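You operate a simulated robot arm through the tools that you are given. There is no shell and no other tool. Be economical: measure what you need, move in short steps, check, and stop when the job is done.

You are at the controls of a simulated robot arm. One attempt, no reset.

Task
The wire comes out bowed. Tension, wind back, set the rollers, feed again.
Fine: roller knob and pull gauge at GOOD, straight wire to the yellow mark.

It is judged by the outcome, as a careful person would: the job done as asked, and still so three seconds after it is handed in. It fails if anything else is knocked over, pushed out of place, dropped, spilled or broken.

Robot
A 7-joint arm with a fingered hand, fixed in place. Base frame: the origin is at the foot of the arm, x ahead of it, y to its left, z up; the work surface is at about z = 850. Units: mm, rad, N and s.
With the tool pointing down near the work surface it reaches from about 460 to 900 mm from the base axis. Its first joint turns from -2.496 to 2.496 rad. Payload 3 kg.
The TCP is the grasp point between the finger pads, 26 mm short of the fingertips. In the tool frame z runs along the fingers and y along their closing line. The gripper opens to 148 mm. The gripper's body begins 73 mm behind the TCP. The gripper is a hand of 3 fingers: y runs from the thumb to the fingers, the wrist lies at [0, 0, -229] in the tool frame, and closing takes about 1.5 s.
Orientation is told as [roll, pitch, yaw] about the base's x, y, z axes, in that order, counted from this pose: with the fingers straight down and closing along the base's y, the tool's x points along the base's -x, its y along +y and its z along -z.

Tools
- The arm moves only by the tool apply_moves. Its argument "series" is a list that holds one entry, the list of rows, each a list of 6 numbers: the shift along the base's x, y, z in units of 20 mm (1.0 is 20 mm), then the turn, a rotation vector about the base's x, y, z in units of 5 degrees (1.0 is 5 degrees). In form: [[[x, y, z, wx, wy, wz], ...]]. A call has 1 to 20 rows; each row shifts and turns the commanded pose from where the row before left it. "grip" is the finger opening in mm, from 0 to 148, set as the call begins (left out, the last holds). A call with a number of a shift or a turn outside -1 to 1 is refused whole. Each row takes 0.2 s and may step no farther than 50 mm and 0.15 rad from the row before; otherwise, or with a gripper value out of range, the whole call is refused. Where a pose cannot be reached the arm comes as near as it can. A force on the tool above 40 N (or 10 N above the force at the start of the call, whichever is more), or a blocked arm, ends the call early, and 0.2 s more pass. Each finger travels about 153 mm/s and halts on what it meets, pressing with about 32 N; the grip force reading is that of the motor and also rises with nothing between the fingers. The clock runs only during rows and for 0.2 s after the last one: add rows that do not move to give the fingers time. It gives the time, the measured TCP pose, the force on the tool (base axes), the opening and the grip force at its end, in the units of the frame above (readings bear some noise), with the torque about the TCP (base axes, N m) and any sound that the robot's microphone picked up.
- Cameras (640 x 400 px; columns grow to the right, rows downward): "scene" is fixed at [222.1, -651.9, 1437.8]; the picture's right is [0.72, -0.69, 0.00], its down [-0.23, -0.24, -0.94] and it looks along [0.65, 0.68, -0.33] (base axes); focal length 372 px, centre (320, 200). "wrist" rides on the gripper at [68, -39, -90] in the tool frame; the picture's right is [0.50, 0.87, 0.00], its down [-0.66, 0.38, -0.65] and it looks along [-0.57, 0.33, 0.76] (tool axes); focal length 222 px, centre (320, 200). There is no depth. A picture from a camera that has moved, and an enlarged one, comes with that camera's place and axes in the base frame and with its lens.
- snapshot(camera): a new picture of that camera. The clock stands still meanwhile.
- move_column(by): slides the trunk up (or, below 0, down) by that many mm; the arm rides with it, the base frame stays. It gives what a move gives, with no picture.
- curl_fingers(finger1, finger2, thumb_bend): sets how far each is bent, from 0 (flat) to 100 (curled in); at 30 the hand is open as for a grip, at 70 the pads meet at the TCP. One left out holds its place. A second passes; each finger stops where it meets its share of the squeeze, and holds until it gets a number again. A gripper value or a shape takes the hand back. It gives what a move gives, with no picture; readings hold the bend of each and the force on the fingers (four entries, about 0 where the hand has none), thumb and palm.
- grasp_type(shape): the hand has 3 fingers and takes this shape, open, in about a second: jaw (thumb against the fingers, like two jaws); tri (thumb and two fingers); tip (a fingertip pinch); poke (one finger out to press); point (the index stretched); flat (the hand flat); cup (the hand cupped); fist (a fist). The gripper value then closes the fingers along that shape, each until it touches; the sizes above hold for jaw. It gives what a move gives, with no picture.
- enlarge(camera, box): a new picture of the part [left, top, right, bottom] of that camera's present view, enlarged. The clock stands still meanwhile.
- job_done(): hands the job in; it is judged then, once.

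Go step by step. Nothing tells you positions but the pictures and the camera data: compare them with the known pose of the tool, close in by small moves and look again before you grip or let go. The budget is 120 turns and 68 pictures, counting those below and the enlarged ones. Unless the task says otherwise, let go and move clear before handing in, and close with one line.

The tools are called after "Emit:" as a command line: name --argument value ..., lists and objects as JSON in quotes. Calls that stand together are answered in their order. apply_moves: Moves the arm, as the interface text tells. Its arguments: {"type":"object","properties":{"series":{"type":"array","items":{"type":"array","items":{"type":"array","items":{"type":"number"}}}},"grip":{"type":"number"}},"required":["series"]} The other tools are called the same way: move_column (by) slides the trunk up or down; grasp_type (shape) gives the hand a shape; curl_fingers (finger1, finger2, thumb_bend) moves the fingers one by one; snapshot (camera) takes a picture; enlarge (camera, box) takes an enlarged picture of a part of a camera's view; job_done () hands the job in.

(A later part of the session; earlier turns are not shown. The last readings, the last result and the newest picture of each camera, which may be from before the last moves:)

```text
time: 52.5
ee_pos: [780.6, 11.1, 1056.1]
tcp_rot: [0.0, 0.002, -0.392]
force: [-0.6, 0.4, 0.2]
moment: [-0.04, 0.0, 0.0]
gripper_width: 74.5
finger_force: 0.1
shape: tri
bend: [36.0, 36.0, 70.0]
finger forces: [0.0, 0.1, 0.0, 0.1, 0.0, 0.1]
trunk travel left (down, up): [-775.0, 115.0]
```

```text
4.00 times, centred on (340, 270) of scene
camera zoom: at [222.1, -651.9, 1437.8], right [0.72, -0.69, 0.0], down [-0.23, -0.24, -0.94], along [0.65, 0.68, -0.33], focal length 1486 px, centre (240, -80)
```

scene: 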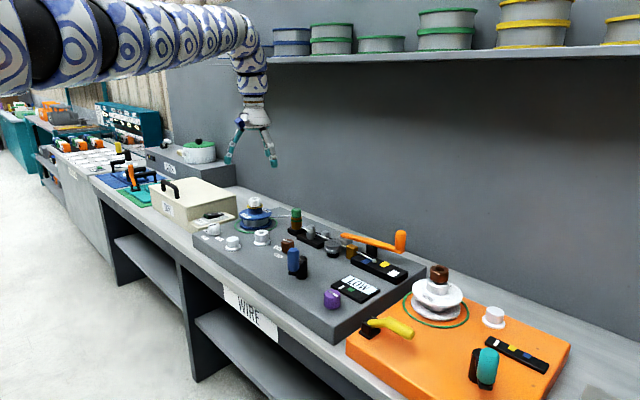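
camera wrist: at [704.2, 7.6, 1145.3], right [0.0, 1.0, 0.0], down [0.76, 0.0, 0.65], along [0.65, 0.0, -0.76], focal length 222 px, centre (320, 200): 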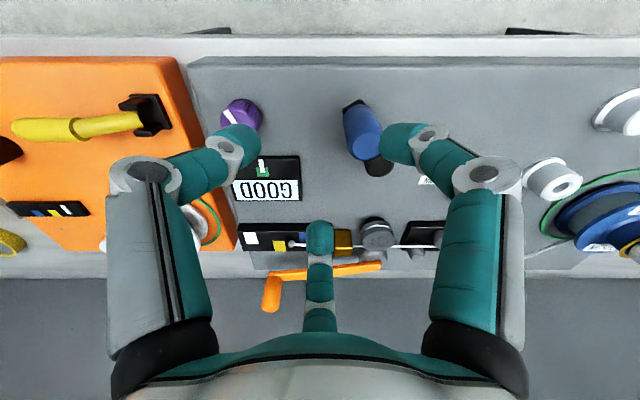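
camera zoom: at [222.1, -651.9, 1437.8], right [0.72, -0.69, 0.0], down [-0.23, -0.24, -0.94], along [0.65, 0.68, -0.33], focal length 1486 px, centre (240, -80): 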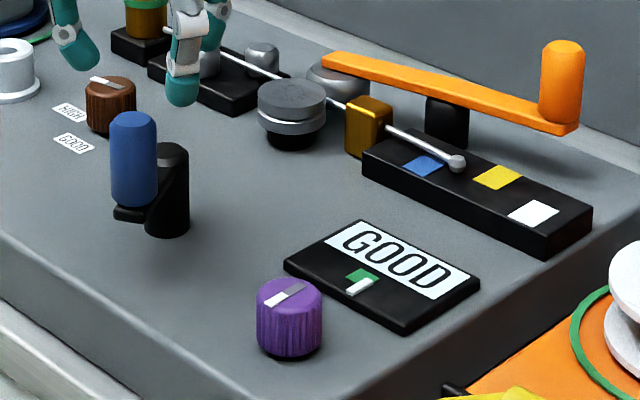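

The needle is now centred in the green. The crank handle is at about (793,48), z 910–973, on a post at about (855,83), radius about 71 mm. I'll move down around the handle.

Emit:
apply_moves --series '[[[0.3, 0.92, 0, 0, 0, 0], [0.32, 0.92, 0, 0, 0, 0], [0, 0, -1, 0, 0, 0], [0, 0, 0, 0, 0, 0]]]'

Emit:
snapshot --camera "wrist"

Emit:
enlarge --camera "scene" --box '[230, 170, 390, 290]'

```text
time: 53.5
ee_pos: [789.7, 49.8, 1035.3]
tcp_rot: [-0.001, 0.001, -0.392]
force: [-0.3, 0.0, -0.2]
moment: [0.01, -0.02, 0.02]
gripper_width: 74.4
finger_force: 0.0
shape: tri
bend: [36.0, 36.0, 70.0]
finger forces: [0.0, 0.0, 0.0, 0.1, 0.0, 0.0]
trunk travel left (down, up): [-775.0, 115.0]
```

```text
34 pictures are left
camera wrist: at [714.0, 38.5, 1123.6], right [-0.13, 0.99, 0.0], down [0.75, 0.1, 0.65], along [0.65, 0.09, -0.76], focal length 222 px, centre (320, 200)
```

wrist: 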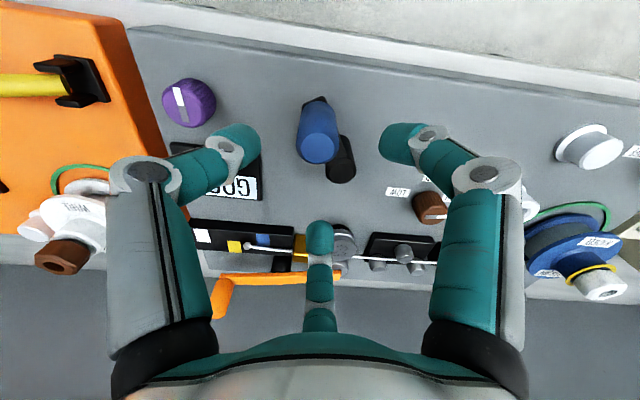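

```text
3.33 times, centred on (310, 230) of scene
camera zoom: at [222.1, -651.9, 1437.8], right [0.72, -0.69, 0.0], down [-0.23, -0.24, -0.94], along [0.65, 0.68, -0.33], focal length 1238 px, centre (353, 100)
```

zoom: 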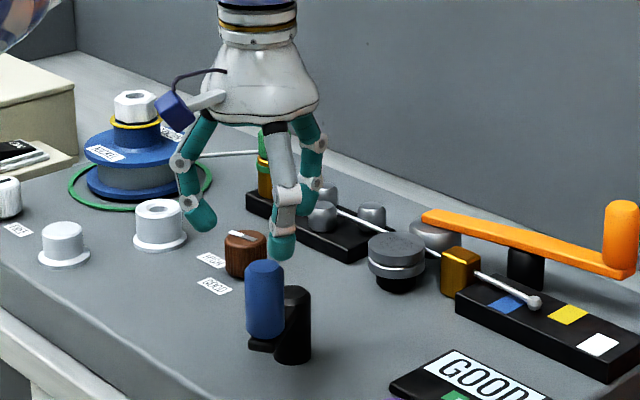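

The handle axis is refined to (792,47), top z≈975. I'll descend and cage it loosely.

Emit:
apply_moves --series '[[[0.1, -0.15, -1, 0, 0, 0], [0, 0, -1, 0, 0, 0], [0, 0, -1, 0, 0, 0], [0, 0, -1, 0, 0, 0], [0, 0, -0.2, 0, 0, 0], [0, 0, 0, 0, 0, 0]]]'

Emit:
apply_moves --series '[[[0, 0, 0, 0, 0, 0], [0, 0, 0, 0, 0, 0], [0, 0, 0, 0, 0, 0], [0, 0, 0, 0, 0, 0], [0, 0, 0, 0, 0, 0]]]' --grip 30

Emit:
snapshot --camera "wrist"

```text
time: 54.9
ee_pos: [793.7, 44.5, 951.6]
tcp_rot: [0.0, 0.001, -0.393]
force: [0.5, 0.2, 0.4]
moment: [0.01, 0.01, -0.01]
gripper_width: 74.8
finger_force: 0.1
shape: tri
bend: [36.0, 36.0, 70.0]
finger forces: [0.0, 0.0, 0.0, 0.1, 0.0, 0.0]
trunk travel left (down, up): [-775.0, 115.0]
```

```text
time: 56.1
ee_pos: [794.1, 45.5, 952.7]
tcp_rot: [-0.001, 0.002, -0.393]
force: [-0.9, 1.9, 1.3]
moment: [0.04, 0.03, 0.01]
gripper_width: 31.0
finger_force: 0.0
shape: tri
bend: [75.0, 75.0, 70.0]
finger forces: [1.8, 0.1, 0.0, 0.1, 0.0, 0.0]
trunk travel left (down, up): [-775.0, 115.0]
```

```text
32 pictures are left
camera wrist: at [717.4, 33.1, 1041.5], right [-0.13, 0.99, 0.0], down [0.75, 0.1, 0.65], along [0.65, 0.09, -0.76], focal length 222 px, centre (320, 200)
```

wrist: 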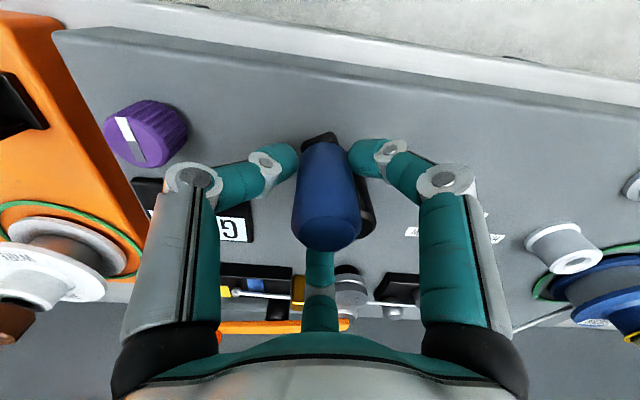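

The handle is caged. I'll make a small counter-clockwise test turn of about 20° and see which way the wire moves.

Emit:
apply_moves --series '[[[0.19, -0.25, 0, 0, 0, 0], [0.19, -0.25, 0, 0, 0, 0], [0.22, -0.22, 0, 0, 0, 0], [0.22, -0.22, 0, 0, 0, 0], [0, 0, 0, 0, 0, 0]]]'

Emit:
enlarge --camera "scene" --box '[270, 220, 410, 320]'

```text
time: 57.3
ee_pos: [809.2, 26.3, 951.0]
tcp_rot: [-0.001, 0.0, -0.392]
force: [-1.5, 3.9, 2.3]
moment: [0.14, 0.08, 0.0]
gripper_width: 31.6
finger_force: 0.1
shape: tri
bend: [50.0, 75.0, 70.0]
finger forces: [4.0, 0.0, 0.0, 0.0, 0.0, 0.0]
trunk travel left (down, up): [-775.0, 115.0]
```

```text
4.00 times, centred on (340, 270) of scene
camera zoom: at [222.1, -651.9, 1437.8], right [0.72, -0.69, 0.0], down [-0.23, -0.24, -0.94], along [0.65, 0.68, -0.33], focal length 1486 px, centre (240, -80)
```

zoom: 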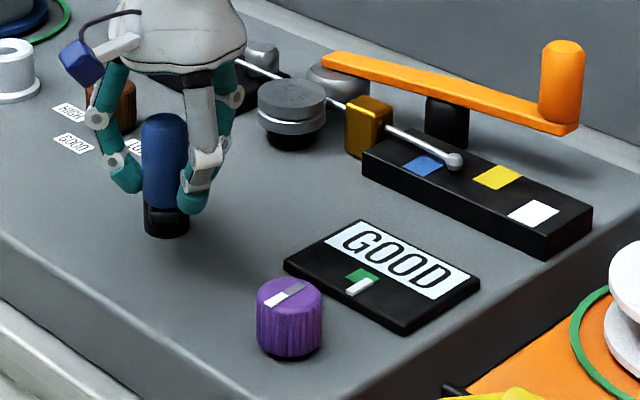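

Counter-clockwise winds the wire back, about 4 px per 20°, so roughly 140° more brings the tip to the blue mark. The far side of the circle is beyond vertical reach, so I'll open the cage slightly and tilt the hand outward as I go round.

Emit:
apply_moves --series '[[[0, 0, 0, 0, 0, 0], [0.27, -0.18, 0, 0, -1, 0], [0.27, -0.18, 0, 0, -1, 0], [0.29, -0.13, 0, 0, -1, 0], [0.29, -0.13, 0, 0, -1, 0], [0.3, -0.08, 0, 0, 0, 0], [0.3, -0.08, 0, 0, 0, 0], [0, 0, 0, 0, 0, 0]]]' --grip 38

Emit:
snapshot --camera "wrist"

```text
time: 59.1
ee_pos: [844.5, 13.1, 951.7]
tcp_rot: [0.138, -0.321, -0.413]
force: [-1.5, 4.7, -1.1]
moment: [-0.16, -0.09, -0.2]
gripper_width: 38.6
finger_force: 0.0
shape: tri
bend: [76.0, 76.0, 70.0]
finger forces: [4.4, 0.0, 0.0, 0.1, 0.0, 0.1]
trunk travel left (down, up): [-775.0, 115.0]
```

```text
30 pictures are left
camera wrist: at [742.2, 1.2, 1009.2], right [-0.12, 0.99, -0.04], down [0.48, 0.1, 0.87], along [0.87, 0.09, -0.49], focal length 222 px, centre (320, 200)
```

wrist: 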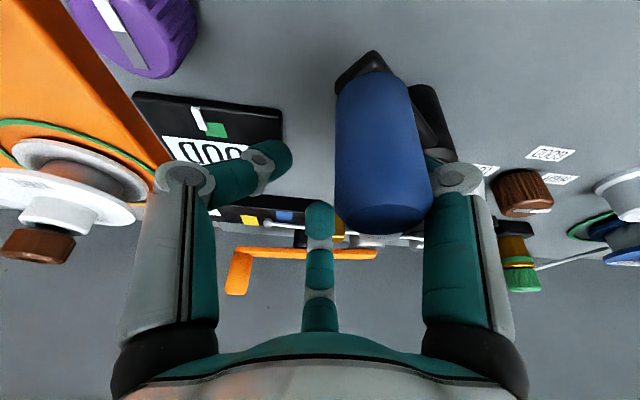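

The handle slipped out between two fingers and stayed at about (802,28). I'll lift clear, keep the tilt, and re-grip it firmly.

Emit:
apply_moves --series '[[[0, 0, 0, 0, 0, 0], [0, 0, 0, 0, 0, 0], [0, 0, 1, 0, 0, 0], [0, 0, 1, 0, 0, 0], [0, 0, 1, 0, 0, 0], [0, 0, 1, 0, 0, 0], [-0.7, 0.25, 0, 0, 0, 0], [-0.7, 0.25, 0, 0, 0, 0], [-0.7, 0.25, 0, 0, 0, 0]]]' --grip 75

Emit:
snapshot --camera "wrist"

Emit:
enlarge --camera "scene" --box '[270, 220, 410, 320]'

```text
time: 61.1
ee_pos: [802.9, 24.0, 1030.9]
tcp_rot: [0.139, -0.321, -0.415]
force: [0.0, 0.1, -1.0]
moment: [0.02, -0.01, -0.01]
gripper_width: 74.4
finger_force: 0.1
shape: tri
bend: [36.0, 36.0, 70.0]
finger forces: [0.0, 0.0, 0.1, 0.1, 0.1, 0.0]
trunk travel left (down, up): [-775.0, 115.0]
```

```text
29 pictures are left
camera wrist: at [700.7, 14.0, 1089.3], right [-0.12, 0.99, -0.04], down [0.48, 0.1, 0.87], along [0.87, 0.09, -0.49], focal length 222 px, centre (320, 200)
```

wrist: 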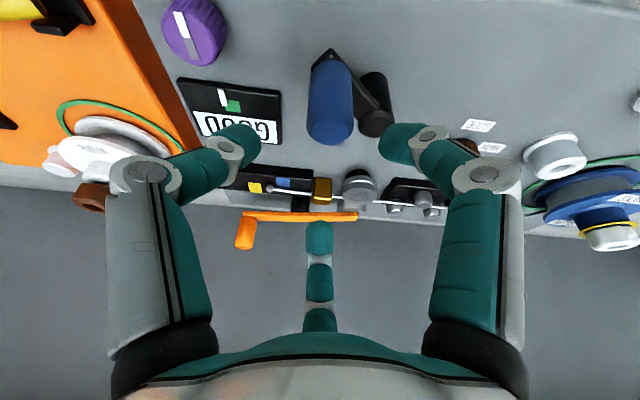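

```text
4.00 times, centred on (340, 270) of scene
camera zoom: at [222.1, -651.9, 1437.8], right [0.72, -0.69, 0.0], down [-0.23, -0.24, -0.94], along [0.65, 0.68, -0.33], focal length 1486 px, centre (240, -80)
```

zoom: 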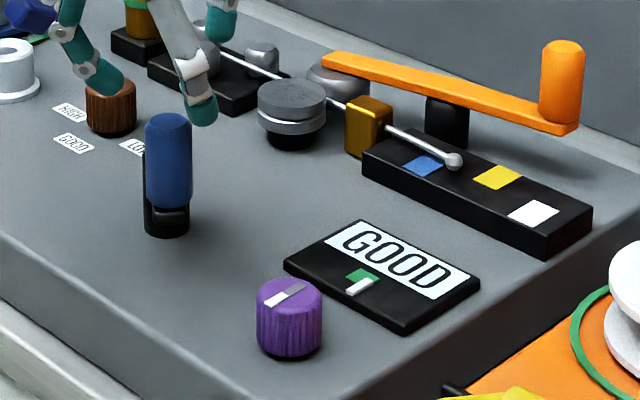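

The handle is at (807,31) and the post axis at (854,83), radius 70. I'll descend with the tilt, grip firmly, and turn 40° counter-clockwise.

Emit:
apply_moves --series '[[[0.2, 0.35, -1, 0, 0, 0], [0, 0, -1, 0, 0, 0], [0, 0, -1, 0, 0, 0], [0, 0, -1, 0, 0, 0], [0, 0, 0, 0, 0, 0]]]'

Emit:
apply_moves --series '[[[0, 0, 0, 0, 0, 0], [0, 0, 0, 0, 0, 0], [0, 0, 0, 0, 0, 0], [0, 0, 0, 0, 0, 0], [0, 0, 0, 0, 0, 0], [0, 0, 0, 0, 0, 0]]]' --grip 20

Emit:
apply_moves --series '[[[0.24, -0.19, 0, 0, 0, 0], [0.25, -0.18, 0, 0, 0, 0], [0.27, -0.15, 0, 0, 0, 0], [0.28, -0.13, 0, 0, 0, 0], [0.29, -0.1, 0, 0, 0, 0], [0.295, -0.08, 0, 0, 0, 0], [0.305, -0.05, 0, 0, 0, 0], [0.305, -0.025, 0, 0, 0, 0], [0, 0, 0, 0, 0, 0]]]'

Emit:
enlarge --camera "scene" --box '[270, 220, 410, 320]'

```text
time: 62.3
ee_pos: [803.6, 31.8, 952.0]
tcp_rot: [0.138, -0.32, -0.416]
force: [-0.1, -0.6, -0.7]
moment: [0.0, 0.05, 0.01]
gripper_width: 74.7
finger_force: 0.0
shape: tri
bend: [36.0, 36.0, 70.0]
finger forces: [0.0, 0.0, 0.0, 0.1, 0.1, 0.1]
trunk travel left (down, up): [-775.0, 115.0]
```

```text
time: 63.7
ee_pos: [804.2, 32.9, 951.6]
tcp_rot: [0.138, -0.317, -0.416]
force: [0.0, -2.2, -4.6]
moment: [-0.09, 0.19, -0.03]
gripper_width: 26.7
finger_force: 32.2
shape: tri
bend: [75.0, 73.0, 70.0]
finger forces: [26.4, 27.1, 0.1, 0.1, 28.6, 0.1]
trunk travel left (down, up): [-775.0, 115.0]
```

```text
time: 65.7
ee_pos: [851.0, 13.7, 951.3]
tcp_rot: [0.138, -0.319, -0.413]
force: [-2.3, 11.0, -5.6]
moment: [0.27, 0.25, 0.0]
gripper_width: 25.4
finger_force: 31.9
shape: tri
bend: [75.0, 73.0, 70.0]
finger forces: [31.9, 30.0, 0.0, 0.0, 22.5, 0.0]
trunk travel left (down, up): [-775.0, 115.0]
```

```text
4.00 times, centred on (340, 270) of scene
camera zoom: at [222.1, -651.9, 1437.8], right [0.72, -0.69, 0.0], down [-0.23, -0.24, -0.94], along [0.65, 0.68, -0.33], focal length 1486 px, centre (240, -80)
```

zoom: 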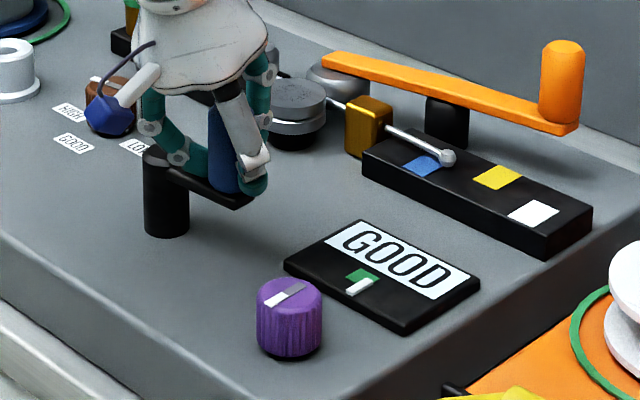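

It's working: the tip has moved from col 453 to 447. I'll continue round the far side and watch for reach limits.

Emit:
apply_moves --series '[[[0.31, 0.0, 0, 0, 0, 0], [0.305, 0.035, 0, 0, 0, 0], [0.3, 0.06, 0, 0, 0, 0], [0.3, 0.08, 0, 0, 0, 0], [0.285, 0.11, 0, 0, 0, 0], [0.28, 0.13, 0, 0, 0, 0], [0.265, 0.15, 0, 0, 0, 0], [0.25, 0.18, 0, 0, 0, 0]]]'

```text
time: 67.5
ee_pos: [899.1, 24.4, 953.5]
tcp_rot: [0.138, -0.322, -0.418]
force: [0.9, -0.7, -0.9]
moment: [-0.02, -0.02, 0.02]
gripper_width: 20.1
finger_force: 31.9
shape: tri
bend: [80.0, 75.0, 73.0]
finger forces: [0.1, 0.0, 0.1, 0.0, 0.0, 0.1]
trunk travel left (down, up): [-775.0, 115.0]
```

The grip slipped: there is no finger force and the fingers closed fully. I'll look.

Emit:
snapshot --camera "wrist"

Emit:
enlarge --camera "scene" --box '[270, 220, 410, 320]'

```text
26 pictures are left
camera wrist: at [796.3, 13.7, 1010.0], right [-0.12, 0.99, -0.05], down [0.48, 0.1, 0.87], along [0.87, 0.08, -0.49], focal length 222 px, centre (320, 200)
```

wrist: 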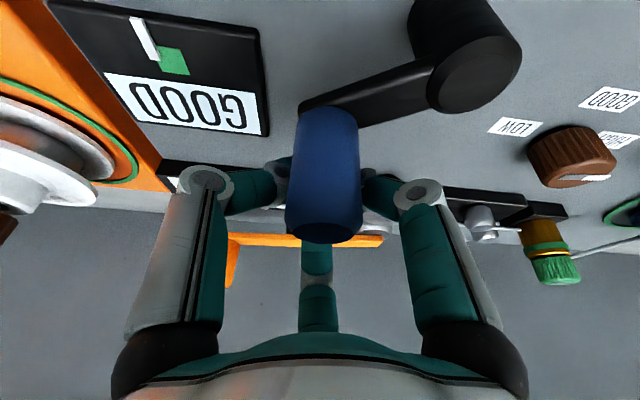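

```text
4.00 times, centred on (340, 270) of scene
camera zoom: at [222.1, -651.9, 1437.8], right [0.72, -0.69, 0.0], down [-0.23, -0.24, -0.94], along [0.65, 0.68, -0.33], focal length 1486 px, centre (240, -80)
```

zoom: 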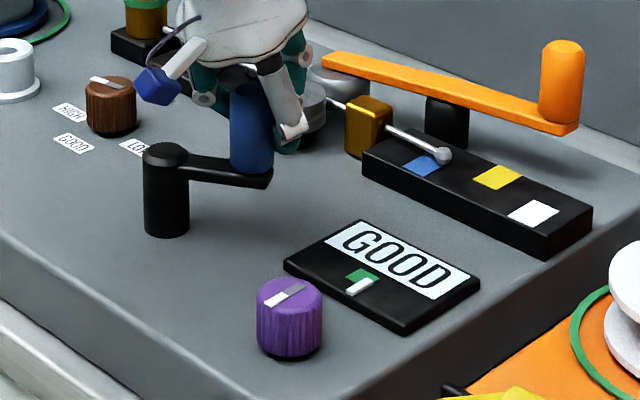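

The handle slipped through the gap between two fingers because that gap was trailing. I'll lift, re-centre on the handle at (874,24), and rotate the hand so a finger pushes from behind. Then I'll rotate the hand with the crank.

Emit:
apply_moves --series '[[[0.2, 0, 1, 0, 0, 0], [0, 0, 1, 0, 0, 0], [0, 0, 1, 0, 0, 0], [0, 0, 1, 0, 0, 0], [0, 0, 0.3, 0.34, 0, -0.94], [-0.2, 0, 0, 0.34, 0, -0.94], [-0.2, 0, 0, 0.34, 0, -0.94], [-0.2, 0, 0, 0.34, 0, -0.94], [-0.2, 0, 0, 0.34, 0, -0.94], [-0.2, 0, 0, 0.34, 0, -0.94], [-0.2, 0, 0, 0.34, 0, -0.94], [-0.2, 0, 0, 0.34, 0, -0.94], [-0.2, 0, 0, 0.34, 0, -0.94]]]'

Emit:
apply_moves --series '[[[0, 0, 0, 0, 0, 0], [0, 0, 0, 0, 0, 0], [0, 0, 0, 0, 0, 0]]]' --grip 75

Emit:
snapshot --camera "wrist"

```text
time: 70.3
ee_pos: [868.8, 28.3, 1036.9]
tcp_rot: [0.324, -0.131, -1.2]
force: [0.8, 0.1, -0.4]
moment: [-0.01, 0.0, -0.01]
gripper_width: 20.0
finger_force: 31.6
shape: tri
bend: [80.0, 75.0, 73.0]
finger forces: [0.1, 0.0, 0.0, 0.1, 0.0, 0.0]
trunk travel left (down, up): [-775.0, 115.0]
```

```text
time: 71.1
ee_pos: [869.1, 29.0, 1035.7]
tcp_rot: [0.322, -0.132, -1.199]
force: [-0.2, 0.4, 0.1]
moment: [0.0, -0.02, 0.03]
gripper_width: 74.6
finger_force: 0.1
shape: tri
bend: [36.0, 36.0, 70.0]
finger forces: [0.0, 0.1, 0.0, 0.0, 0.0, 0.0]
trunk travel left (down, up): [-775.0, 115.0]
```

```text
24 pictures are left
camera wrist: at [781.1, 74.8, 1099.6], right [0.57, 0.79, 0.21], down [0.34, -0.46, 0.82], along [0.75, -0.4, -0.53], focal length 222 px, centre (320, 200)
```

wrist: 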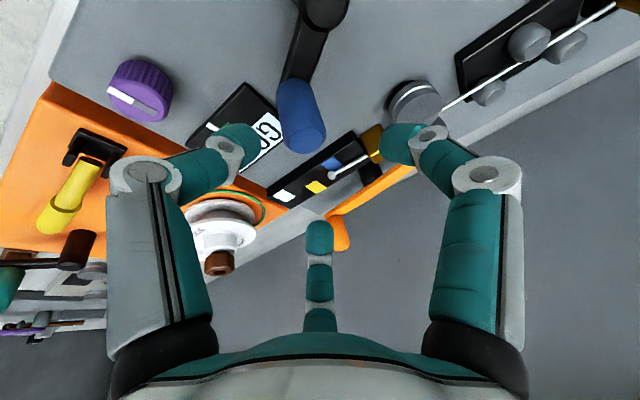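

The handle is at (876,25) and the refined crank centre is (849,88). I'll descend, grip, and turn 40° with the hand co-rotating.

Emit:
apply_moves --series '[[[0.35, -0.2, -1, 0, 0, 0], [0, 0, -1, 0, 0, 0], [0, 0, -1, 0, 0, 0], [0, 0, -1, 0, 0, 0], [0, 0, -0.2, 0, 0, 0], [0, 0, 0, 0, 0, 0]]]'

Emit:
apply_moves --series '[[[0, 0, 0, 0, 0, 0], [0, 0, 0, 0, 0, 0], [0, 0, 0, 0, 0, 0], [0, 0, 0, 0, 0, 0], [0, 0, 0, 0, 0, 0], [0, 0, 0, 0, 0, 0]]]' --grip 20

Emit:
apply_moves --series '[[[0.27, 0.13, 0, -0.34, 0, 0.94], [0.265, 0.155, 0, -0.34, 0, 0.94], [0.25, 0.18, 0, -0.34, 0, 0.94], [0.23, 0.195, 0, -0.34, 0, 0.94], [0.215, 0.22, 0, -0.34, 0, 0.94], [0.195, 0.235, 0, -0.34, 0, 0.94], [0.17, 0.25, 0, -0.34, 0, 0.94], [0.155, 0.265, 0, -0.34, 0, 0.94]]]'

```text
time: 72.5
ee_pos: [875.2, 25.0, 953.9]
tcp_rot: [0.323, -0.133, -1.198]
force: [0.1, -0.2, 0.3]
moment: [0.0, -0.02, 0.02]
gripper_width: 74.9
finger_force: 0.0
shape: tri
bend: [36.0, 36.0, 70.0]
finger forces: [0.0, 0.0, 0.1, 0.0, 0.1, 0.0]
trunk travel left (down, up): [-775.0, 115.0]
```

```text
time: 73.9
ee_pos: [876.1, 25.1, 953.6]
tcp_rot: [0.322, -0.13, -1.199]
force: [-1.7, -0.2, -7.3]
moment: [-0.02, 0.31, 0.03]
gripper_width: 25.0
finger_force: 31.6
shape: tri
bend: [74.0, 74.0, 70.0]
finger forces: [28.2, 27.6, 0.0, 0.1, 31.1, 0.1]
trunk travel left (down, up): [-775.0, 115.0]
```

```text
time: 75.7
ee_pos: [909.5, 59.6, 955.9]
tcp_rot: [0.166, -0.308, -0.502]
force: [-26.2, 7.1, -5.4]
moment: [0.64, 1.16, -0.12]
gripper_width: 25.1
finger_force: 32.4
shape: tri
bend: [78.0, 74.0, 70.0]
finger forces: [48.0, 20.7, 0.0, 0.1, 31.8, 0.0]
trunk travel left (down, up): [-775.0, 115.0]
```

Still gripped, but I'm pulling outward in x with 26 N. I'll move 5 mm inward and check the force.

Emit:
apply_moves --series '[[[-0.15, 0, 0, 0, 0, 0], [-0.15, 0, 0, 0, 0, 0], [0, 0, 0, 0, 0, 0]]]'

Emit:
enlarge --camera "scene" --box '[270, 220, 410, 320]'

```text
time: 76.5
ee_pos: [905.6, 57.2, 954.4]
tcp_rot: [0.168, -0.307, -0.507]
force: [-5.6, 4.8, -1.2]
moment: [0.45, 0.56, -0.03]
gripper_width: 25.3
finger_force: 32.6
shape: tri
bend: [78.0, 74.0, 70.0]
finger forces: [40.3, 26.7, 0.1, 0.0, 30.0, 0.0]
trunk travel left (down, up): [-775.0, 115.0]
```

```text
4.00 times, centred on (340, 270) of scene
camera zoom: at [222.1, -651.9, 1437.8], right [0.72, -0.69, 0.0], down [-0.23, -0.24, -0.94], along [0.65, 0.68, -0.33], focal length 1486 px, centre (240, -80)
```

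zoom: 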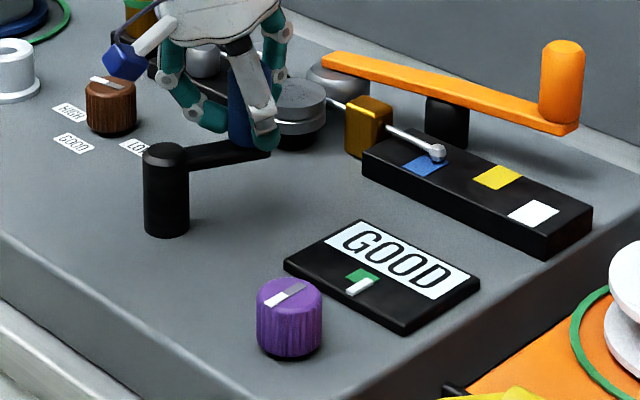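

The tip is over the front edge of the blue mark. I'll continue another 40°.

Emit:
apply_moves --series '[[[0.1, 0.275, 0, -0.34, 0, 0.94], [0.075, 0.285, 0, -0.34, 0, 0.94], [0.05, 0.29, 0, -0.34, 0, 0.94], [0.025, 0.295, 0, -0.34, 0, 0.94], [0, 0.295, 0, -0.34, 0, 0.94], [-0.05, 0.29, 0, -0.34, 0, 0.94], [-0.05, 0.29, 0, -0.34, 0, 0.94], [-0.08, 0.285, 0, -0.34, 0, 0.94]]]'

Emit:
enlarge --camera "scene" --box '[270, 220, 410, 320]'

```text
time: 78.3
ee_pos: [906.1, 103.7, 952.8]
tcp_rot: [-0.077, -0.337, 0.233]
force: [-7.0, -5.3, -4.2]
moment: [0.4, 1.06, -0.05]
gripper_width: 25.1
finger_force: 32.1
shape: tri
bend: [78.0, 76.0, 70.0]
finger forces: [42.7, 22.5, 0.1, 0.0, 36.1, 0.0]
trunk travel left (down, up): [-775.0, 115.0]
```

```text
4.00 times, centred on (340, 270) of scene
camera zoom: at [222.1, -651.9, 1437.8], right [0.72, -0.69, 0.0], down [-0.23, -0.24, -0.94], along [0.65, 0.68, -0.33], focal length 1486 px, centre (240, -80)
```

zoom: 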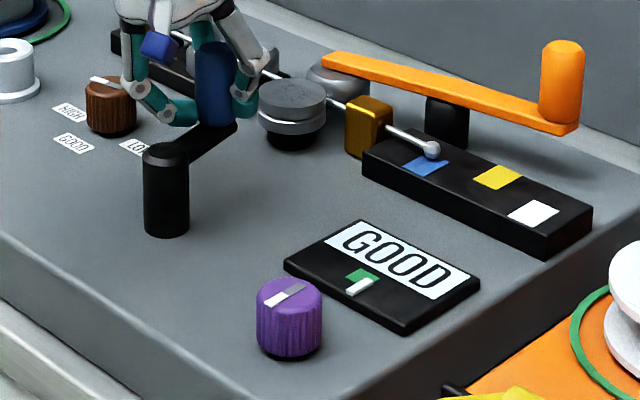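

Co-rotation holds the grip well. The tip is at col 431, so I'll turn about 40° more to centre it on blue.

Emit:
apply_moves --series '[[[-0.1, 0.275, 0, -0.34, 0, 0.94], [-0.125, 0.27, 0, -0.34, 0, 0.94], [-0.15, 0.255, 0, -0.34, 0, 0.94], [-0.165, 0.24, 0, -0.34, 0, 0.94], [-0.19, 0.225, 0, -0.34, 0, 0.94], [-0.21, 0.205, 0, -0.34, 0, 0.94], [-0.225, 0.19, 0, -0.34, 0, 0.94], [-0.24, 0.17, 0, -0.34, 0, 0.94]]]'

Emit:
enlarge --camera "scene" --box '[270, 220, 410, 320]'

```text
time: 80.1
ee_pos: [880.0, 139.7, 952.2]
tcp_rot: [-0.278, -0.205, 0.944]
force: [0.1, -5.8, -20.8]
moment: [0.43, 1.07, -0.03]
gripper_width: 23.6
finger_force: 31.4
shape: tri
bend: [76.0, 77.0, 70.0]
finger forces: [34.7, 26.5, 0.1, 0.0, 36.2, 0.1]
trunk travel left (down, up): [-775.0, 115.0]
```

```text
4.00 times, centred on (340, 270) of scene
camera zoom: at [222.1, -651.9, 1437.8], right [0.72, -0.69, 0.0], down [-0.23, -0.24, -0.94], along [0.65, 0.68, -0.33], focal length 1486 px, centre (240, -80)
```

zoom: 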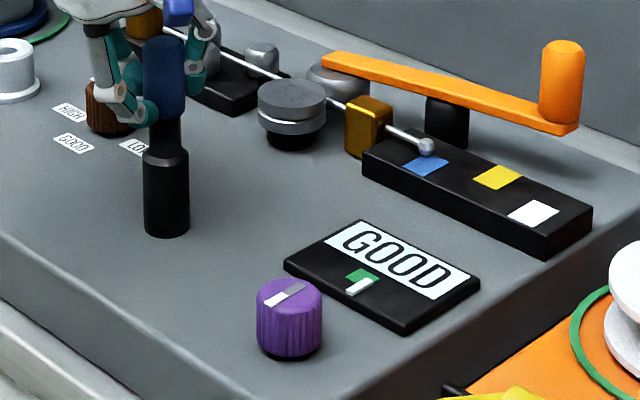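

The tip is now over the blue mark. I'll release the crank, lift, rotate the hand back, and move above the brown roller knob at about (919,233).

Emit:
apply_moves --series '[[[0, 0, 0, 0, 0, 0], [0, 0, 0, 0, 0, 0], [0, 0, 0, 0, 0, 0], [0, 0, 1, 0, 0, 0], [0, 0, 1, 0, 0, 0], [0, 0, 1, 0, 0, 0], [0, 0, 1, 0, 0, 0], [0, 0, 0.5, 0, 0, 0]]]' --grip 75

Emit:
apply_moves --series '[[[0.08, 0.26, 0, 0.34, 0, -0.94], [0.08, 0.26, 0, 0.34, 0, -0.94], [0.08, 0.26, 0, 0.34, 0, -0.94], [0.08, 0.26, 0, 0.34, 0, -0.94], [0.08, 0.26, 0, 0.34, 0, -0.94], [0.08, 0.26, 0, 0.34, 0, -0.94], [0.08, 0.26, 0, 0.34, 0, -0.94], [0.08, 0.26, 0, 0.34, 0, -0.94], [0.08, 0.26, 0, 0.34, 0, -0.94], [0.08, 0.26, 0, 0.34, 0, -0.94], [0.08, 0.26, 0, 0.34, 0, -0.94], [0.08, 0.26, 0, 0.34, 0, -0.94], [0.08, 0.26, 0, 0.34, 0, -0.94], [0.08, 0.26, 0, 0.34, 0, -0.94], [0.08, 0.26, 0, 0.34, 0, -0.94], [0.08, 0.26, 0, 0.34, 0, -0.94], [0.08, 0.26, 0, 0.34, 0, -0.94], [0.08, 0.26, 0, 0.34, 0, -0.94]]]'

Emit:
snapshot --camera "wrist"

```text
time: 81.9
ee_pos: [878.3, 140.4, 1043.3]
tcp_rot: [-0.281, -0.21, 0.947]
force: [-0.4, -0.3, -1.2]
moment: [-0.01, 0.01, 0.02]
gripper_width: 74.7
finger_force: 0.1
shape: tri
bend: [36.0, 36.0, 70.0]
finger forces: [0.0, 0.0, 0.0, 0.1, 0.0, 0.0]
trunk travel left (down, up): [-775.0, 115.0]
```

```text
time: 85.7
ee_pos: [907.1, 234.9, 1044.9]
tcp_rot: [0.22, -0.272, -0.688]
force: [-0.1, 0.8, 0.3]
moment: [-0.01, -0.02, 0.02]
gripper_width: 74.6
finger_force: 0.0
shape: tri
bend: [36.0, 36.0, 70.0]
finger forces: [0.0, 0.1, 0.0, 0.1, 0.0, 0.1]
trunk travel left (down, up): [-775.0, 115.0]
```

```text
20 pictures are left
camera wrist: at [805.6, 243.9, 1102.6], right [0.13, 0.99, 0.05], down [0.48, -0.1, 0.87], along [0.87, -0.09, -0.49], focal length 222 px, centre (320, 200)
```

wrist: 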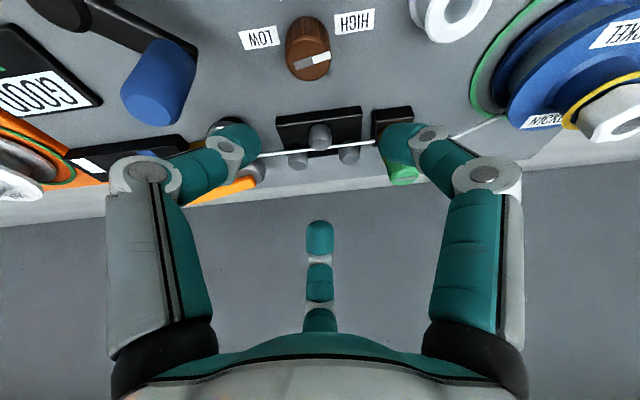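

The brown knob centre is confirmed at (919,232), top about 897. I'll descend around it with a narrower opening.

Emit:
apply_moves --series '[[[0.3, -0.08, -1, 0, 0, 0], [0.3, -0.07, -1, 0, 0, 0], [0, 0, -1, 0, 0, 0], [0, 0, -1, 0, 0, 0], [0, 0, -1, 0, 0, 0], [0, 0, 0, 0, 0, 0]]]' --grip 68

Emit:
snapshot --camera "wrist"

```text
time: 87.1
ee_pos: [885.1, 219.4, 961.0]
tcp_rot: [0.218, -0.272, -0.684]
force: [0.2, -0.4, 0.5]
moment: [-0.01, 0.01, 0.0]
gripper_width: 68.0
finger_force: 0.0
shape: tri
bend: [38.0, 38.0, 70.0]
finger forces: [0.0, 0.0, 0.0, 0.1, 0.0, 0.0]
out of reach, approached as far as the arm can: row 1, 2, 3, 5
trunk travel left (down, up): [-775.0, 115.0]
```

```text
19 pictures are left
camera wrist: at [782.8, 228.6, 1018.3], right [0.12, 0.99, 0.05], down [0.48, -0.1, 0.87], along [0.87, -0.08, -0.49], focal length 222 px, centre (320, 200)
```

wrist: 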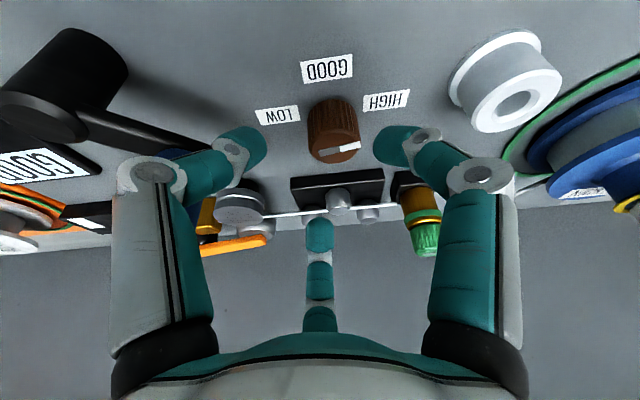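

The arm is at full extension here. I'll raise the hand, lower the trunk in stages, and tilt 10° more to gain reach.

Emit:
apply_moves --series '[[[-0.3, 0, 1, 0, 0, 0], [0, 0, 1, 0, 0, 0], [0, 0, 1, 0, 0, 0], [0, 0, 1, 0, -1, 0], [0, 0, 1, 0, -1, 0]]]'

Emit:
move_column --by -75

Emit:
apply_moves --series '[[[0, 0, 1, 0, 0, 0], [0, 0, 1, 0, 0, 0], [0, 0, 1, 0, 0, 0], [0, 0, 1, 0, 0, 0]]]'

Emit:
move_column --by -75

Emit:
apply_moves --series '[[[1, 0.35, 0, 0, 0, 0], [1, 0.3, 0, 0, 0, 0]]]'

```text
time: 88.3
ee_pos: [879.4, 221.7, 1062.7]
tcp_rot: [0.337, -0.407, -0.726]
force: [-0.7, -0.2, 0.3]
moment: [0.0, -0.01, 0.01]
gripper_width: 67.9
finger_force: 0.1
shape: tri
bend: [38.0, 38.0, 70.0]
finger forces: [0.1, 0.1, 0.0, 0.0, 0.0, 0.1]
trunk travel left (down, up): [-775.0, 115.0]
```

```text
time: 89.4
ee_pos: [877.8, 220.8, 988.0]
tcp_rot: [0.339, -0.407, -0.724]
force: [-0.2, 0.6, 0.4]
moment: [0.0, 0.01, -0.02]
gripper_width: 67.8
finger_force: 0.0
shape: tri
bend: [38.0, 38.0, 70.0]
finger forces: [0.0, 0.0, 0.0, 0.1, 0.0, 0.0]
trunk travel left (down, up): [-700.0, 190.0]
```

```text
time: 90.4
ee_pos: [879.8, 221.6, 1066.4]
tcp_rot: [0.337, -0.407, -0.725]
force: [-0.4, 0.1, -0.8]
moment: [0.01, -0.03, 0.0]
gripper_width: 68.1
finger_force: 0.1
shape: tri
bend: [38.0, 38.0, 70.0]
finger forces: [0.0, 0.1, 0.0, 0.1, 0.0, 0.1]
trunk travel left (down, up): [-700.0, 190.0]
```

```text
time: 91.5
ee_pos: [880.1, 220.9, 991.5]
tcp_rot: [0.339, -0.407, -0.724]
force: [0.7, 0.5, 0.7]
moment: [0.02, 0.04, 0.02]
gripper_width: 67.8
finger_force: 0.0
shape: tri
bend: [38.0, 38.0, 70.0]
finger forces: [0.0, 0.1, 0.0, 0.0, 0.0, 0.0]
trunk travel left (down, up): [-625.0, 265.0]
```

```text
time: 92.1
ee_pos: [918.2, 237.0, 994.0]
tcp_rot: [0.338, -0.405, -0.724]
force: [0.2, 0.3, -0.1]
moment: [-0.01, 0.02, 0.0]
gripper_width: 68.1
finger_force: 0.0
shape: tri
bend: [38.0, 38.0, 70.0]
finger forces: [0.1, 0.0, 0.0, 0.0, 0.0, 0.0]
trunk travel left (down, up): [-625.0, 265.0]
```

The lower trunk helps. I'll lower it another 100 and reduce the tilt to about 22° so all the fingers overlap the knob.

Emit:
apply_moves --series '[[[0, 0, 1, 0, 0, 0], [0, 0, 1, 0, 0, 0], [0, 0, 1, 0, 0, 0], [0, 0, 1, 0, 0, 0], [0, 0, 1, 0, 0, 0]]]'

Emit:
move_column --by -100

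Emit:
apply_moves --series '[[[0, -0.2, 0, 0, 0.8, 0], [0.05, -0.05, 0, 0, 0.8, 0], [0, 0, -1, 0, 0, 0], [0, 0, -1, 0, 0, 0]]]'

Emit:
snapshot --camera "wrist"

```text
time: 93.3
ee_pos: [919.2, 234.8, 1090.9]
tcp_rot: [0.336, -0.404, -0.724]
force: [0.4, -0.3, -0.2]
moment: [0.02, -0.03, 0.01]
gripper_width: 68.1
finger_force: 0.0
shape: tri
bend: [38.0, 38.0, 70.0]
finger forces: [0.0, 0.0, 0.0, 0.0, 0.1, 0.1]
trunk travel left (down, up): [-625.0, 265.0]
```

```text
time: 94.6
ee_pos: [920.0, 234.6, 992.0]
tcp_rot: [0.337, -0.407, -0.723]
force: [0.1, -0.5, -0.6]
moment: [0.01, 0.01, 0.02]
gripper_width: 68.0
finger_force: 0.0
shape: tri
bend: [38.0, 38.0, 70.0]
finger forces: [0.0, 0.0, 0.0, 0.1, 0.1, 0.0]
trunk travel left (down, up): [-525.0, 365.0]
```

```text
time: 95.6
ee_pos: [919.7, 230.4, 952.1]
tcp_rot: [0.241, -0.301, -0.69]
force: [0.3, -0.3, -1.1]
moment: [0.0, 0.02, 0.0]
gripper_width: 68.0
finger_force: 0.1
shape: tri
bend: [38.0, 38.0, 70.0]
finger forces: [0.0, 0.0, 0.0, 0.0, 0.0, 0.0]
trunk travel left (down, up): [-525.0, 365.0]
```

```text
18 pictures are left
camera wrist: at [815.2, 239.0, 1006.1], right [0.12, 0.99, 0.05], down [0.45, -0.1, 0.89], along [0.88, -0.08, -0.46], focal length 222 px, centre (320, 200)
```

wrist: 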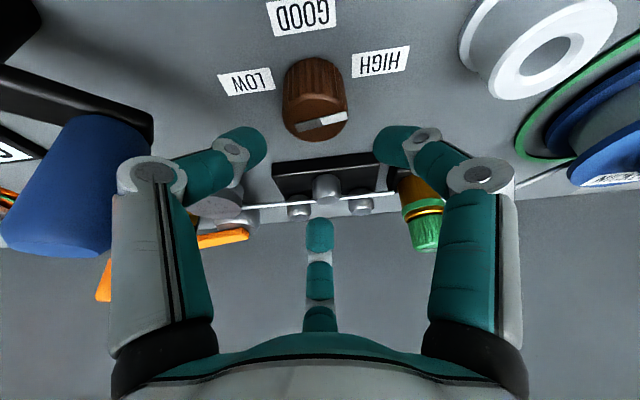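

The knob is centred at (917,233). A finger could hit the crank handle when turning, so I'll raise, rotate the hand to a clear angle, then descend.

Emit:
apply_moves --series '[[[0, 0, 1, 0, 0, 0], [0, 0, 1, 0, 0, 0], [0, 0, 1, 0, 0, 0], [0, 0, 0.6, 0, 0, 0], [0, 0, 0, -0.37, 0, 0.93], [0, 0, 0, -0.37, 0, 0.93], [0, 0, 0, -0.37, 0, 0.93], [0, 0, 0, -0.37, 0, 0.93], [0, 0, 0, -0.37, 0, 0.93], [0, 0, 0, -0.37, 0, 0.93], [0, 0, 0, -0.37, 0, 0.93], [0, 0, 0, -0.37, 0, 0.93], [0, 0, 0, -0.37, 0, 0.93], [0, 0, 0, -0.37, 0, 0.93], [0, 0, 0, -0.37, 0, 0.93]]]'

Emit:
apply_moves --series '[[[-0.1, 0.15, -1, 0, 0, 0], [0, 0, -1, 0, 0, 0], [0, 0, -1, 0, 0, 0], [0, 0, -0.6, 0, 0, 0], [0, 0, 0, 0, 0, 0]]]'

Emit:
snapshot --camera "wrist"

```text
time: 98.8
ee_pos: [919.6, 230.2, 1022.1]
tcp_rot: [-0.119, -0.361, 0.33]
force: [-0.6, -0.2, 0.4]
moment: [-0.01, -0.01, 0.01]
gripper_width: 68.3
finger_force: 0.0
shape: tri
bend: [38.0, 38.0, 70.0]
finger forces: [0.0, 0.0, 0.0, 0.0, 0.0, 0.0]
trunk travel left (down, up): [-525.0, 365.0]
```

```text
time: 100.0
ee_pos: [916.4, 231.4, 950.6]
tcp_rot: [-0.118, -0.364, 0.329]
force: [0.2, -0.8, 0.5]
moment: [-0.02, 0.0, 0.0]
gripper_width: 67.9
finger_force: 0.1
shape: tri
bend: [38.0, 38.0, 70.0]
finger forces: [0.1, 0.0, 0.0, 0.0, 0.1, 0.0]
trunk travel left (down, up): [-525.0, 365.0]
```

```text
17 pictures are left
camera wrist: at [835.4, 173.7, 1013.2], right [-0.69, 0.67, -0.27], down [0.23, 0.56, 0.8], along [0.69, 0.49, -0.54], focal length 222 px, centre (320, 200)
```

wrist: 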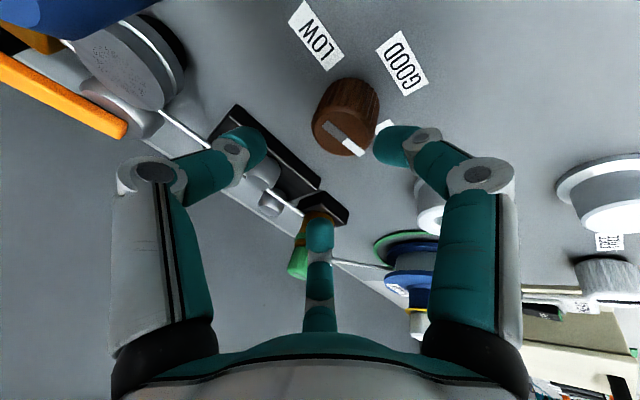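

At this angle the wrist camera box would sweep into the crank handle. A hand angle from about -105° to -25° is clear, so I'll raise and rotate back to that.

Emit:
apply_moves --series '[[[0, 0, 1, 0, 0, 0], [0, 0, 1, 0, 0, 0], [0, 0, 1, 0, 0, 0], [0, 0, 0.6, 0, 0, 0], [0, 0, 0, 0.37, 0, -0.93], [0, 0, 0, 0.37, 0, -0.93], [0, 0, 0, 0.37, 0, -0.93], [0, 0, 0, 0.37, 0, -0.93], [0, 0, 0, 0.37, 0, -0.93], [0, 0, 0, 0.37, 0, -0.93], [0, 0, 0, 0.37, 0, -0.93], [0, 0, 0, 0.37, 0, -0.93], [0, 0, 0, 0.37, 0, -0.93], [0, 0, 0, 0.37, 0, -0.93], [0, 0, 0, 0.37, 0, -0.93], [0, 0, 0, 0.37, 0, -0.93], [0, 0, 0, 0.37, 0, -0.93], [0, 0, 0, 0.37, 0, -0.93], [0, 0, 0, 0.37, 0, -0.93], [0, 0, 0, 0.37, 0, -0.93]]]'

Emit:
apply_moves --series '[[[0, 0, 0, 0.37, 0, -0.93], [0, 0, 0, 0.37, 0, -0.93], [0, 0, 0, 0.37, 0, -0.93], [0, 0, 0, 0.37, 0, -0.93], [0, 0, 0, 0.37, 0, -0.93], [0, 0, 0, 0.37, 0, -0.93], [0, 0, 0, 0.37, 0, -0.93], [0, 0, 0, 0.37, 0, -0.93]]]'

```text
time: 104.2
ee_pos: [919.7, 232.2, 1022.9]
tcp_rot: [0.343, -0.173, -1.123]
force: [0.7, 0.0, 0.7]
moment: [0.0, 0.01, 0.02]
gripper_width: 68.0
finger_force: 0.1
shape: tri
bend: [38.0, 38.0, 70.0]
finger forces: [0.0, 0.0, 0.0, 0.0, 0.0, 0.0]
trunk travel left (down, up): [-525.0, 365.0]
```

```text
time: 106.0
ee_pos: [918.7, 231.2, 1023.3]
tcp_rot: [0.374, 0.078, -1.778]
force: [0.2, 0.3, 0.3]
moment: [0.0, 0.01, 0.0]
gripper_width: 68.1
finger_force: 0.0
shape: tri
bend: [38.0, 38.0, 70.0]
finger forces: [0.0, 0.0, 0.1, 0.1, 0.0, 0.0]
trunk travel left (down, up): [-525.0, 365.0]
```

The hand angle is reached. I'll descend to knob height, checking partway.

Emit:
apply_moves --series '[[[-0.1, 0.07, -1, 0, 0, 0], [0, 0, -1, 0, 0, 0], [0, 0, -1, 0, 0, 0], [0, 0, -1, 0, 0, 0], [0, 0, -1, 0, 0, 0], [0, 0, -0.7, 0, 0, 0], [0, 0, 0, 0, 0, 0]]]'

Emit:
snapshot --camera "wrist"

```text
time: 107.6
ee_pos: [919.2, 232.7, 907.6]
tcp_rot: [0.375, 0.079, -1.778]
force: [-0.5, -0.4, -0.3]
moment: [-0.02, 0.01, 0.01]
gripper_width: 67.9
finger_force: 0.0
shape: tri
bend: [38.0, 38.0, 70.0]
finger forces: [0.0, 0.1, 0.1, 0.0, 0.0, 0.0]
trunk travel left (down, up): [-525.0, 365.0]
```

```text
16 pictures are left
camera wrist: at [864.9, 307.0, 982.3], right [0.89, 0.3, 0.35], down [-0.03, -0.72, 0.69], along [0.46, -0.63, -0.63], focal length 222 px, centre (320, 200)
```

wrist: 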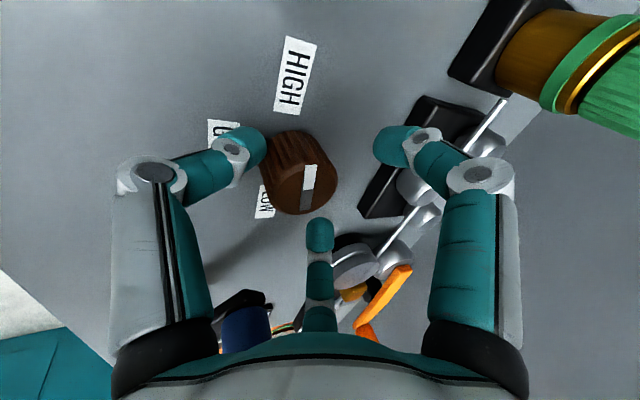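

The knob sits slightly toward (-x,-y) of the axis. I'll correct by about 6 mm, lower 9 mm, and grip.

Emit:
apply_moves --series '[[[-0.3, -0.13, -0.2, 0, 0, 0], [0, 0, -0.25, 0, 0, 0], [0, 0, 0, 0, 0, 0]]]'

Emit:
apply_moves --series '[[[0, 0, 0, 0, 0, 0], [0, 0, 0, 0, 0, 0], [0, 0, 0, 0, 0, 0], [0, 0, 0, 0, 0, 0], [0, 0, 0, 0, 0, 0]]]' --grip 26

Emit:
snapshot --camera "wrist"

```text
time: 108.4
ee_pos: [910.2, 232.0, 900.2]
tcp_rot: [0.373, 0.078, -1.775]
force: [-1.7, 0.4, 4.1]
moment: [0.05, 0.2, 0.01]
gripper_width: 67.4
finger_force: 0.1
shape: tri
bend: [38.0, 38.0, 70.0]
finger forces: [0.0, 0.0, 0.0, 0.0, 4.5, 0.0]
trunk travel left (down, up): [-525.0, 365.0]
```

```text
time: 109.6
ee_pos: [911.1, 232.7, 898.5]
tcp_rot: [0.373, 0.076, -1.775]
force: [-4.0, 0.0, -8.3]
moment: [0.03, 0.46, 0.0]
gripper_width: 38.6
finger_force: 31.7
shape: tri
bend: [76.0, 76.0, 70.0]
finger forces: [27.7, 27.5, 0.0, 0.2, 32.6, 0.0]
trunk travel left (down, up): [-525.0, 365.0]
```

```text
15 pictures are left
camera wrist: at [857.0, 305.9, 973.2], right [0.89, 0.3, 0.35], down [-0.03, -0.72, 0.69], along [0.46, -0.63, -0.63], focal length 222 px, centre (320, 200)
```

wrist: 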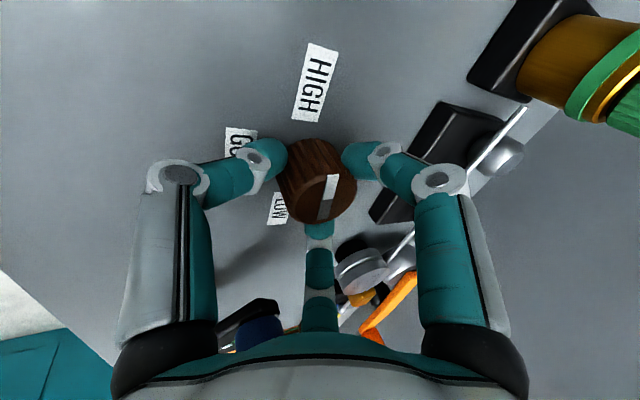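

All three fingers hold the knob. I'll turn it 40° counter-clockwise toward GOOD and check.

Emit:
apply_moves --series '[[[0, 0, 0.05, -0.37, 0, 0.93], [0, 0, 0.05, -0.37, 0, 0.93], [0, 0, 0.05, -0.37, 0, 0.93], [0, 0, 0, -0.37, 0, 0.93], [0, 0, 0, -0.37, 0, 0.93], [0, 0, 0, -0.37, 0, 0.93], [0, 0, 0, -0.37, 0, 0.93], [0, 0, 0, -0.37, 0, 0.93]]]'

Emit:
snapshot --camera "wrist"

```text
time: 111.4
ee_pos: [911.1, 232.9, 901.6]
tcp_rot: [0.338, -0.174, -1.117]
force: [-9.4, 15.9, -27.7]
moment: [1.0, 0.8, -0.03]
gripper_width: 36.0
finger_force: 32.2
shape: tri
bend: [76.0, 74.0, 70.0]
finger forces: [34.6, 28.5, 0.1, 0.1, 29.1, 0.1]
trunk travel left (down, up): [-525.0, 365.0]
```

```text
14 pictures are left
camera wrist: at [817.7, 274.4, 960.4], right [0.5, 0.84, 0.2], down [0.35, -0.4, 0.84], along [0.79, -0.35, -0.5], focal length 222 px, centre (320, 200)
```

wrist: 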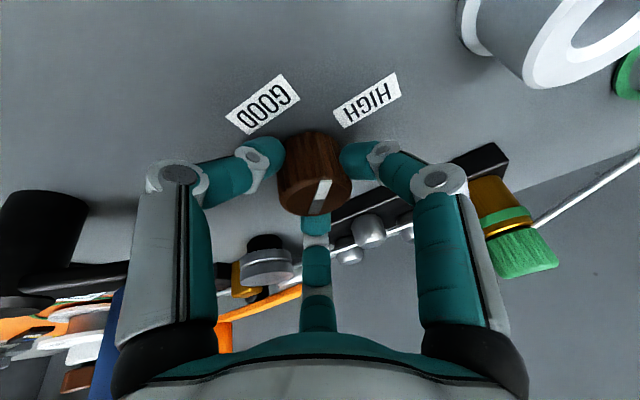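

The pointer is between HIGH and GOOD. I'll turn another 43°.

Emit:
apply_moves --series '[[[0, -0.1, -0.05, -0.37, 0, 0.93], [0, 0, -0.05, -0.37, 0, 0.93], [0, 0, 0, -0.37, 0, 0.93], [0, 0, 0, -0.37, 0, 0.93], [0, 0, 0, -0.37, 0, 0.93], [0, 0, 0, -0.37, 0, 0.93], [0, 0, 0, -0.37, 0, 0.93], [0, 0, 0, -0.37, 0, 0.93], [0, 0, 0, -0.22, 0, 0.55]]]'

Emit:
snapshot --camera "wrist"

```text
time: 113.4
ee_pos: [911.2, 230.4, 900.6]
tcp_rot: [0.133, -0.358, -0.361]
force: [-22.8, 15.4, -11.4]
moment: [1.15, 1.4, 0.03]
gripper_width: 36.3
finger_force: 31.9
shape: tri
bend: [79.0, 74.0, 70.0]
finger forces: [47.9, 30.5, 0.0, 0.0, 24.4, 0.1]
trunk travel left (down, up): [-525.0, 365.0]
```

```text
13 pictures are left
camera wrist: at [806.4, 214.7, 956.2], right [-0.17, 0.98, -0.07], down [0.45, 0.14, 0.88], along [0.88, 0.12, -0.46], focal length 222 px, centre (320, 200)
```

wrist: 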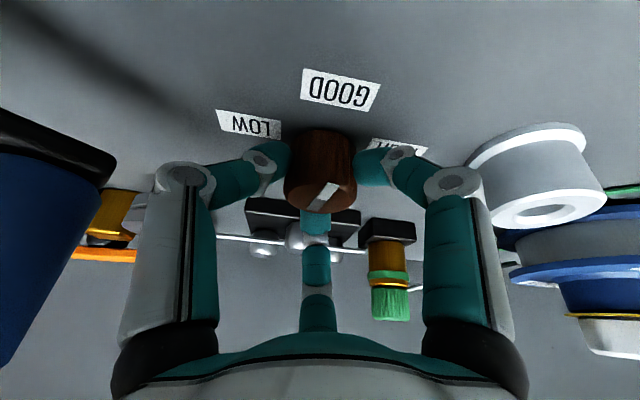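

The pointer is nearly at GOOD, about 7° short by my reading. I'll add that, release, lift, and check from the scene.

Emit:
apply_moves --series '[[[0, 0, 0, -0.37, 0, 0.93], [0, 0, 0, -0.15, 0, 0.37], [0, 0, 0, 0, 0, 0]]]'

Emit:
apply_moves --series '[[[0, 0, 0, 0, 0, 0], [0, 0, 0, 0, 0, 0], [0, 0, 0, 0, 0, 0], [0, 0, 1, 0, 0, 0], [0, 0, 1, 0, 0, 0], [0, 0, 1, 0, 0, 0], [0, 0, 1, 0, 0, 0], [0, 0, 1, 0, 0, 0], [0, 0, 1, 0, 0, 0], [-1, 0, 0, 0, 0, 0], [-1, 0, 0, 0, 0, 0]]]' --grip 68

Emit:
snapshot --camera "wrist"

```text
time: 114.2
ee_pos: [911.7, 230.2, 901.0]
tcp_rot: [0.09, -0.373, -0.234]
force: [-24.0, 12.2, -6.1]
moment: [1.1, 1.39, 0.07]
gripper_width: 36.0
finger_force: 32.3
shape: tri
bend: [79.0, 74.0, 70.0]
finger forces: [47.2, 30.3, 0.1, 0.0, 24.6, 0.0]
trunk travel left (down, up): [-525.0, 365.0]
```

```text
time: 116.6
ee_pos: [871.2, 230.2, 1021.9]
tcp_rot: [0.089, -0.372, -0.234]
force: [-0.4, 1.5, 1.0]
moment: [-0.07, -0.01, -0.01]
gripper_width: 67.5
finger_force: 0.0
shape: tri
bend: [38.0, 38.0, 70.0]
finger forces: [0.1, 0.0, 0.0, 0.0, 0.0, 0.0]
trunk travel left (down, up): [-525.0, 365.0]
```

```text
12 pictures are left
camera wrist: at [770.5, 204.8, 1077.0], right [-0.28, 0.95, -0.11], down [0.43, 0.23, 0.88], along [0.86, 0.2, -0.47], focal length 222 px, centre (320, 200)
```

wrist: 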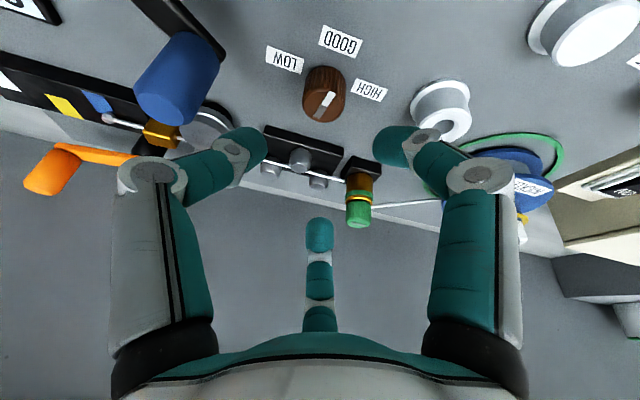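

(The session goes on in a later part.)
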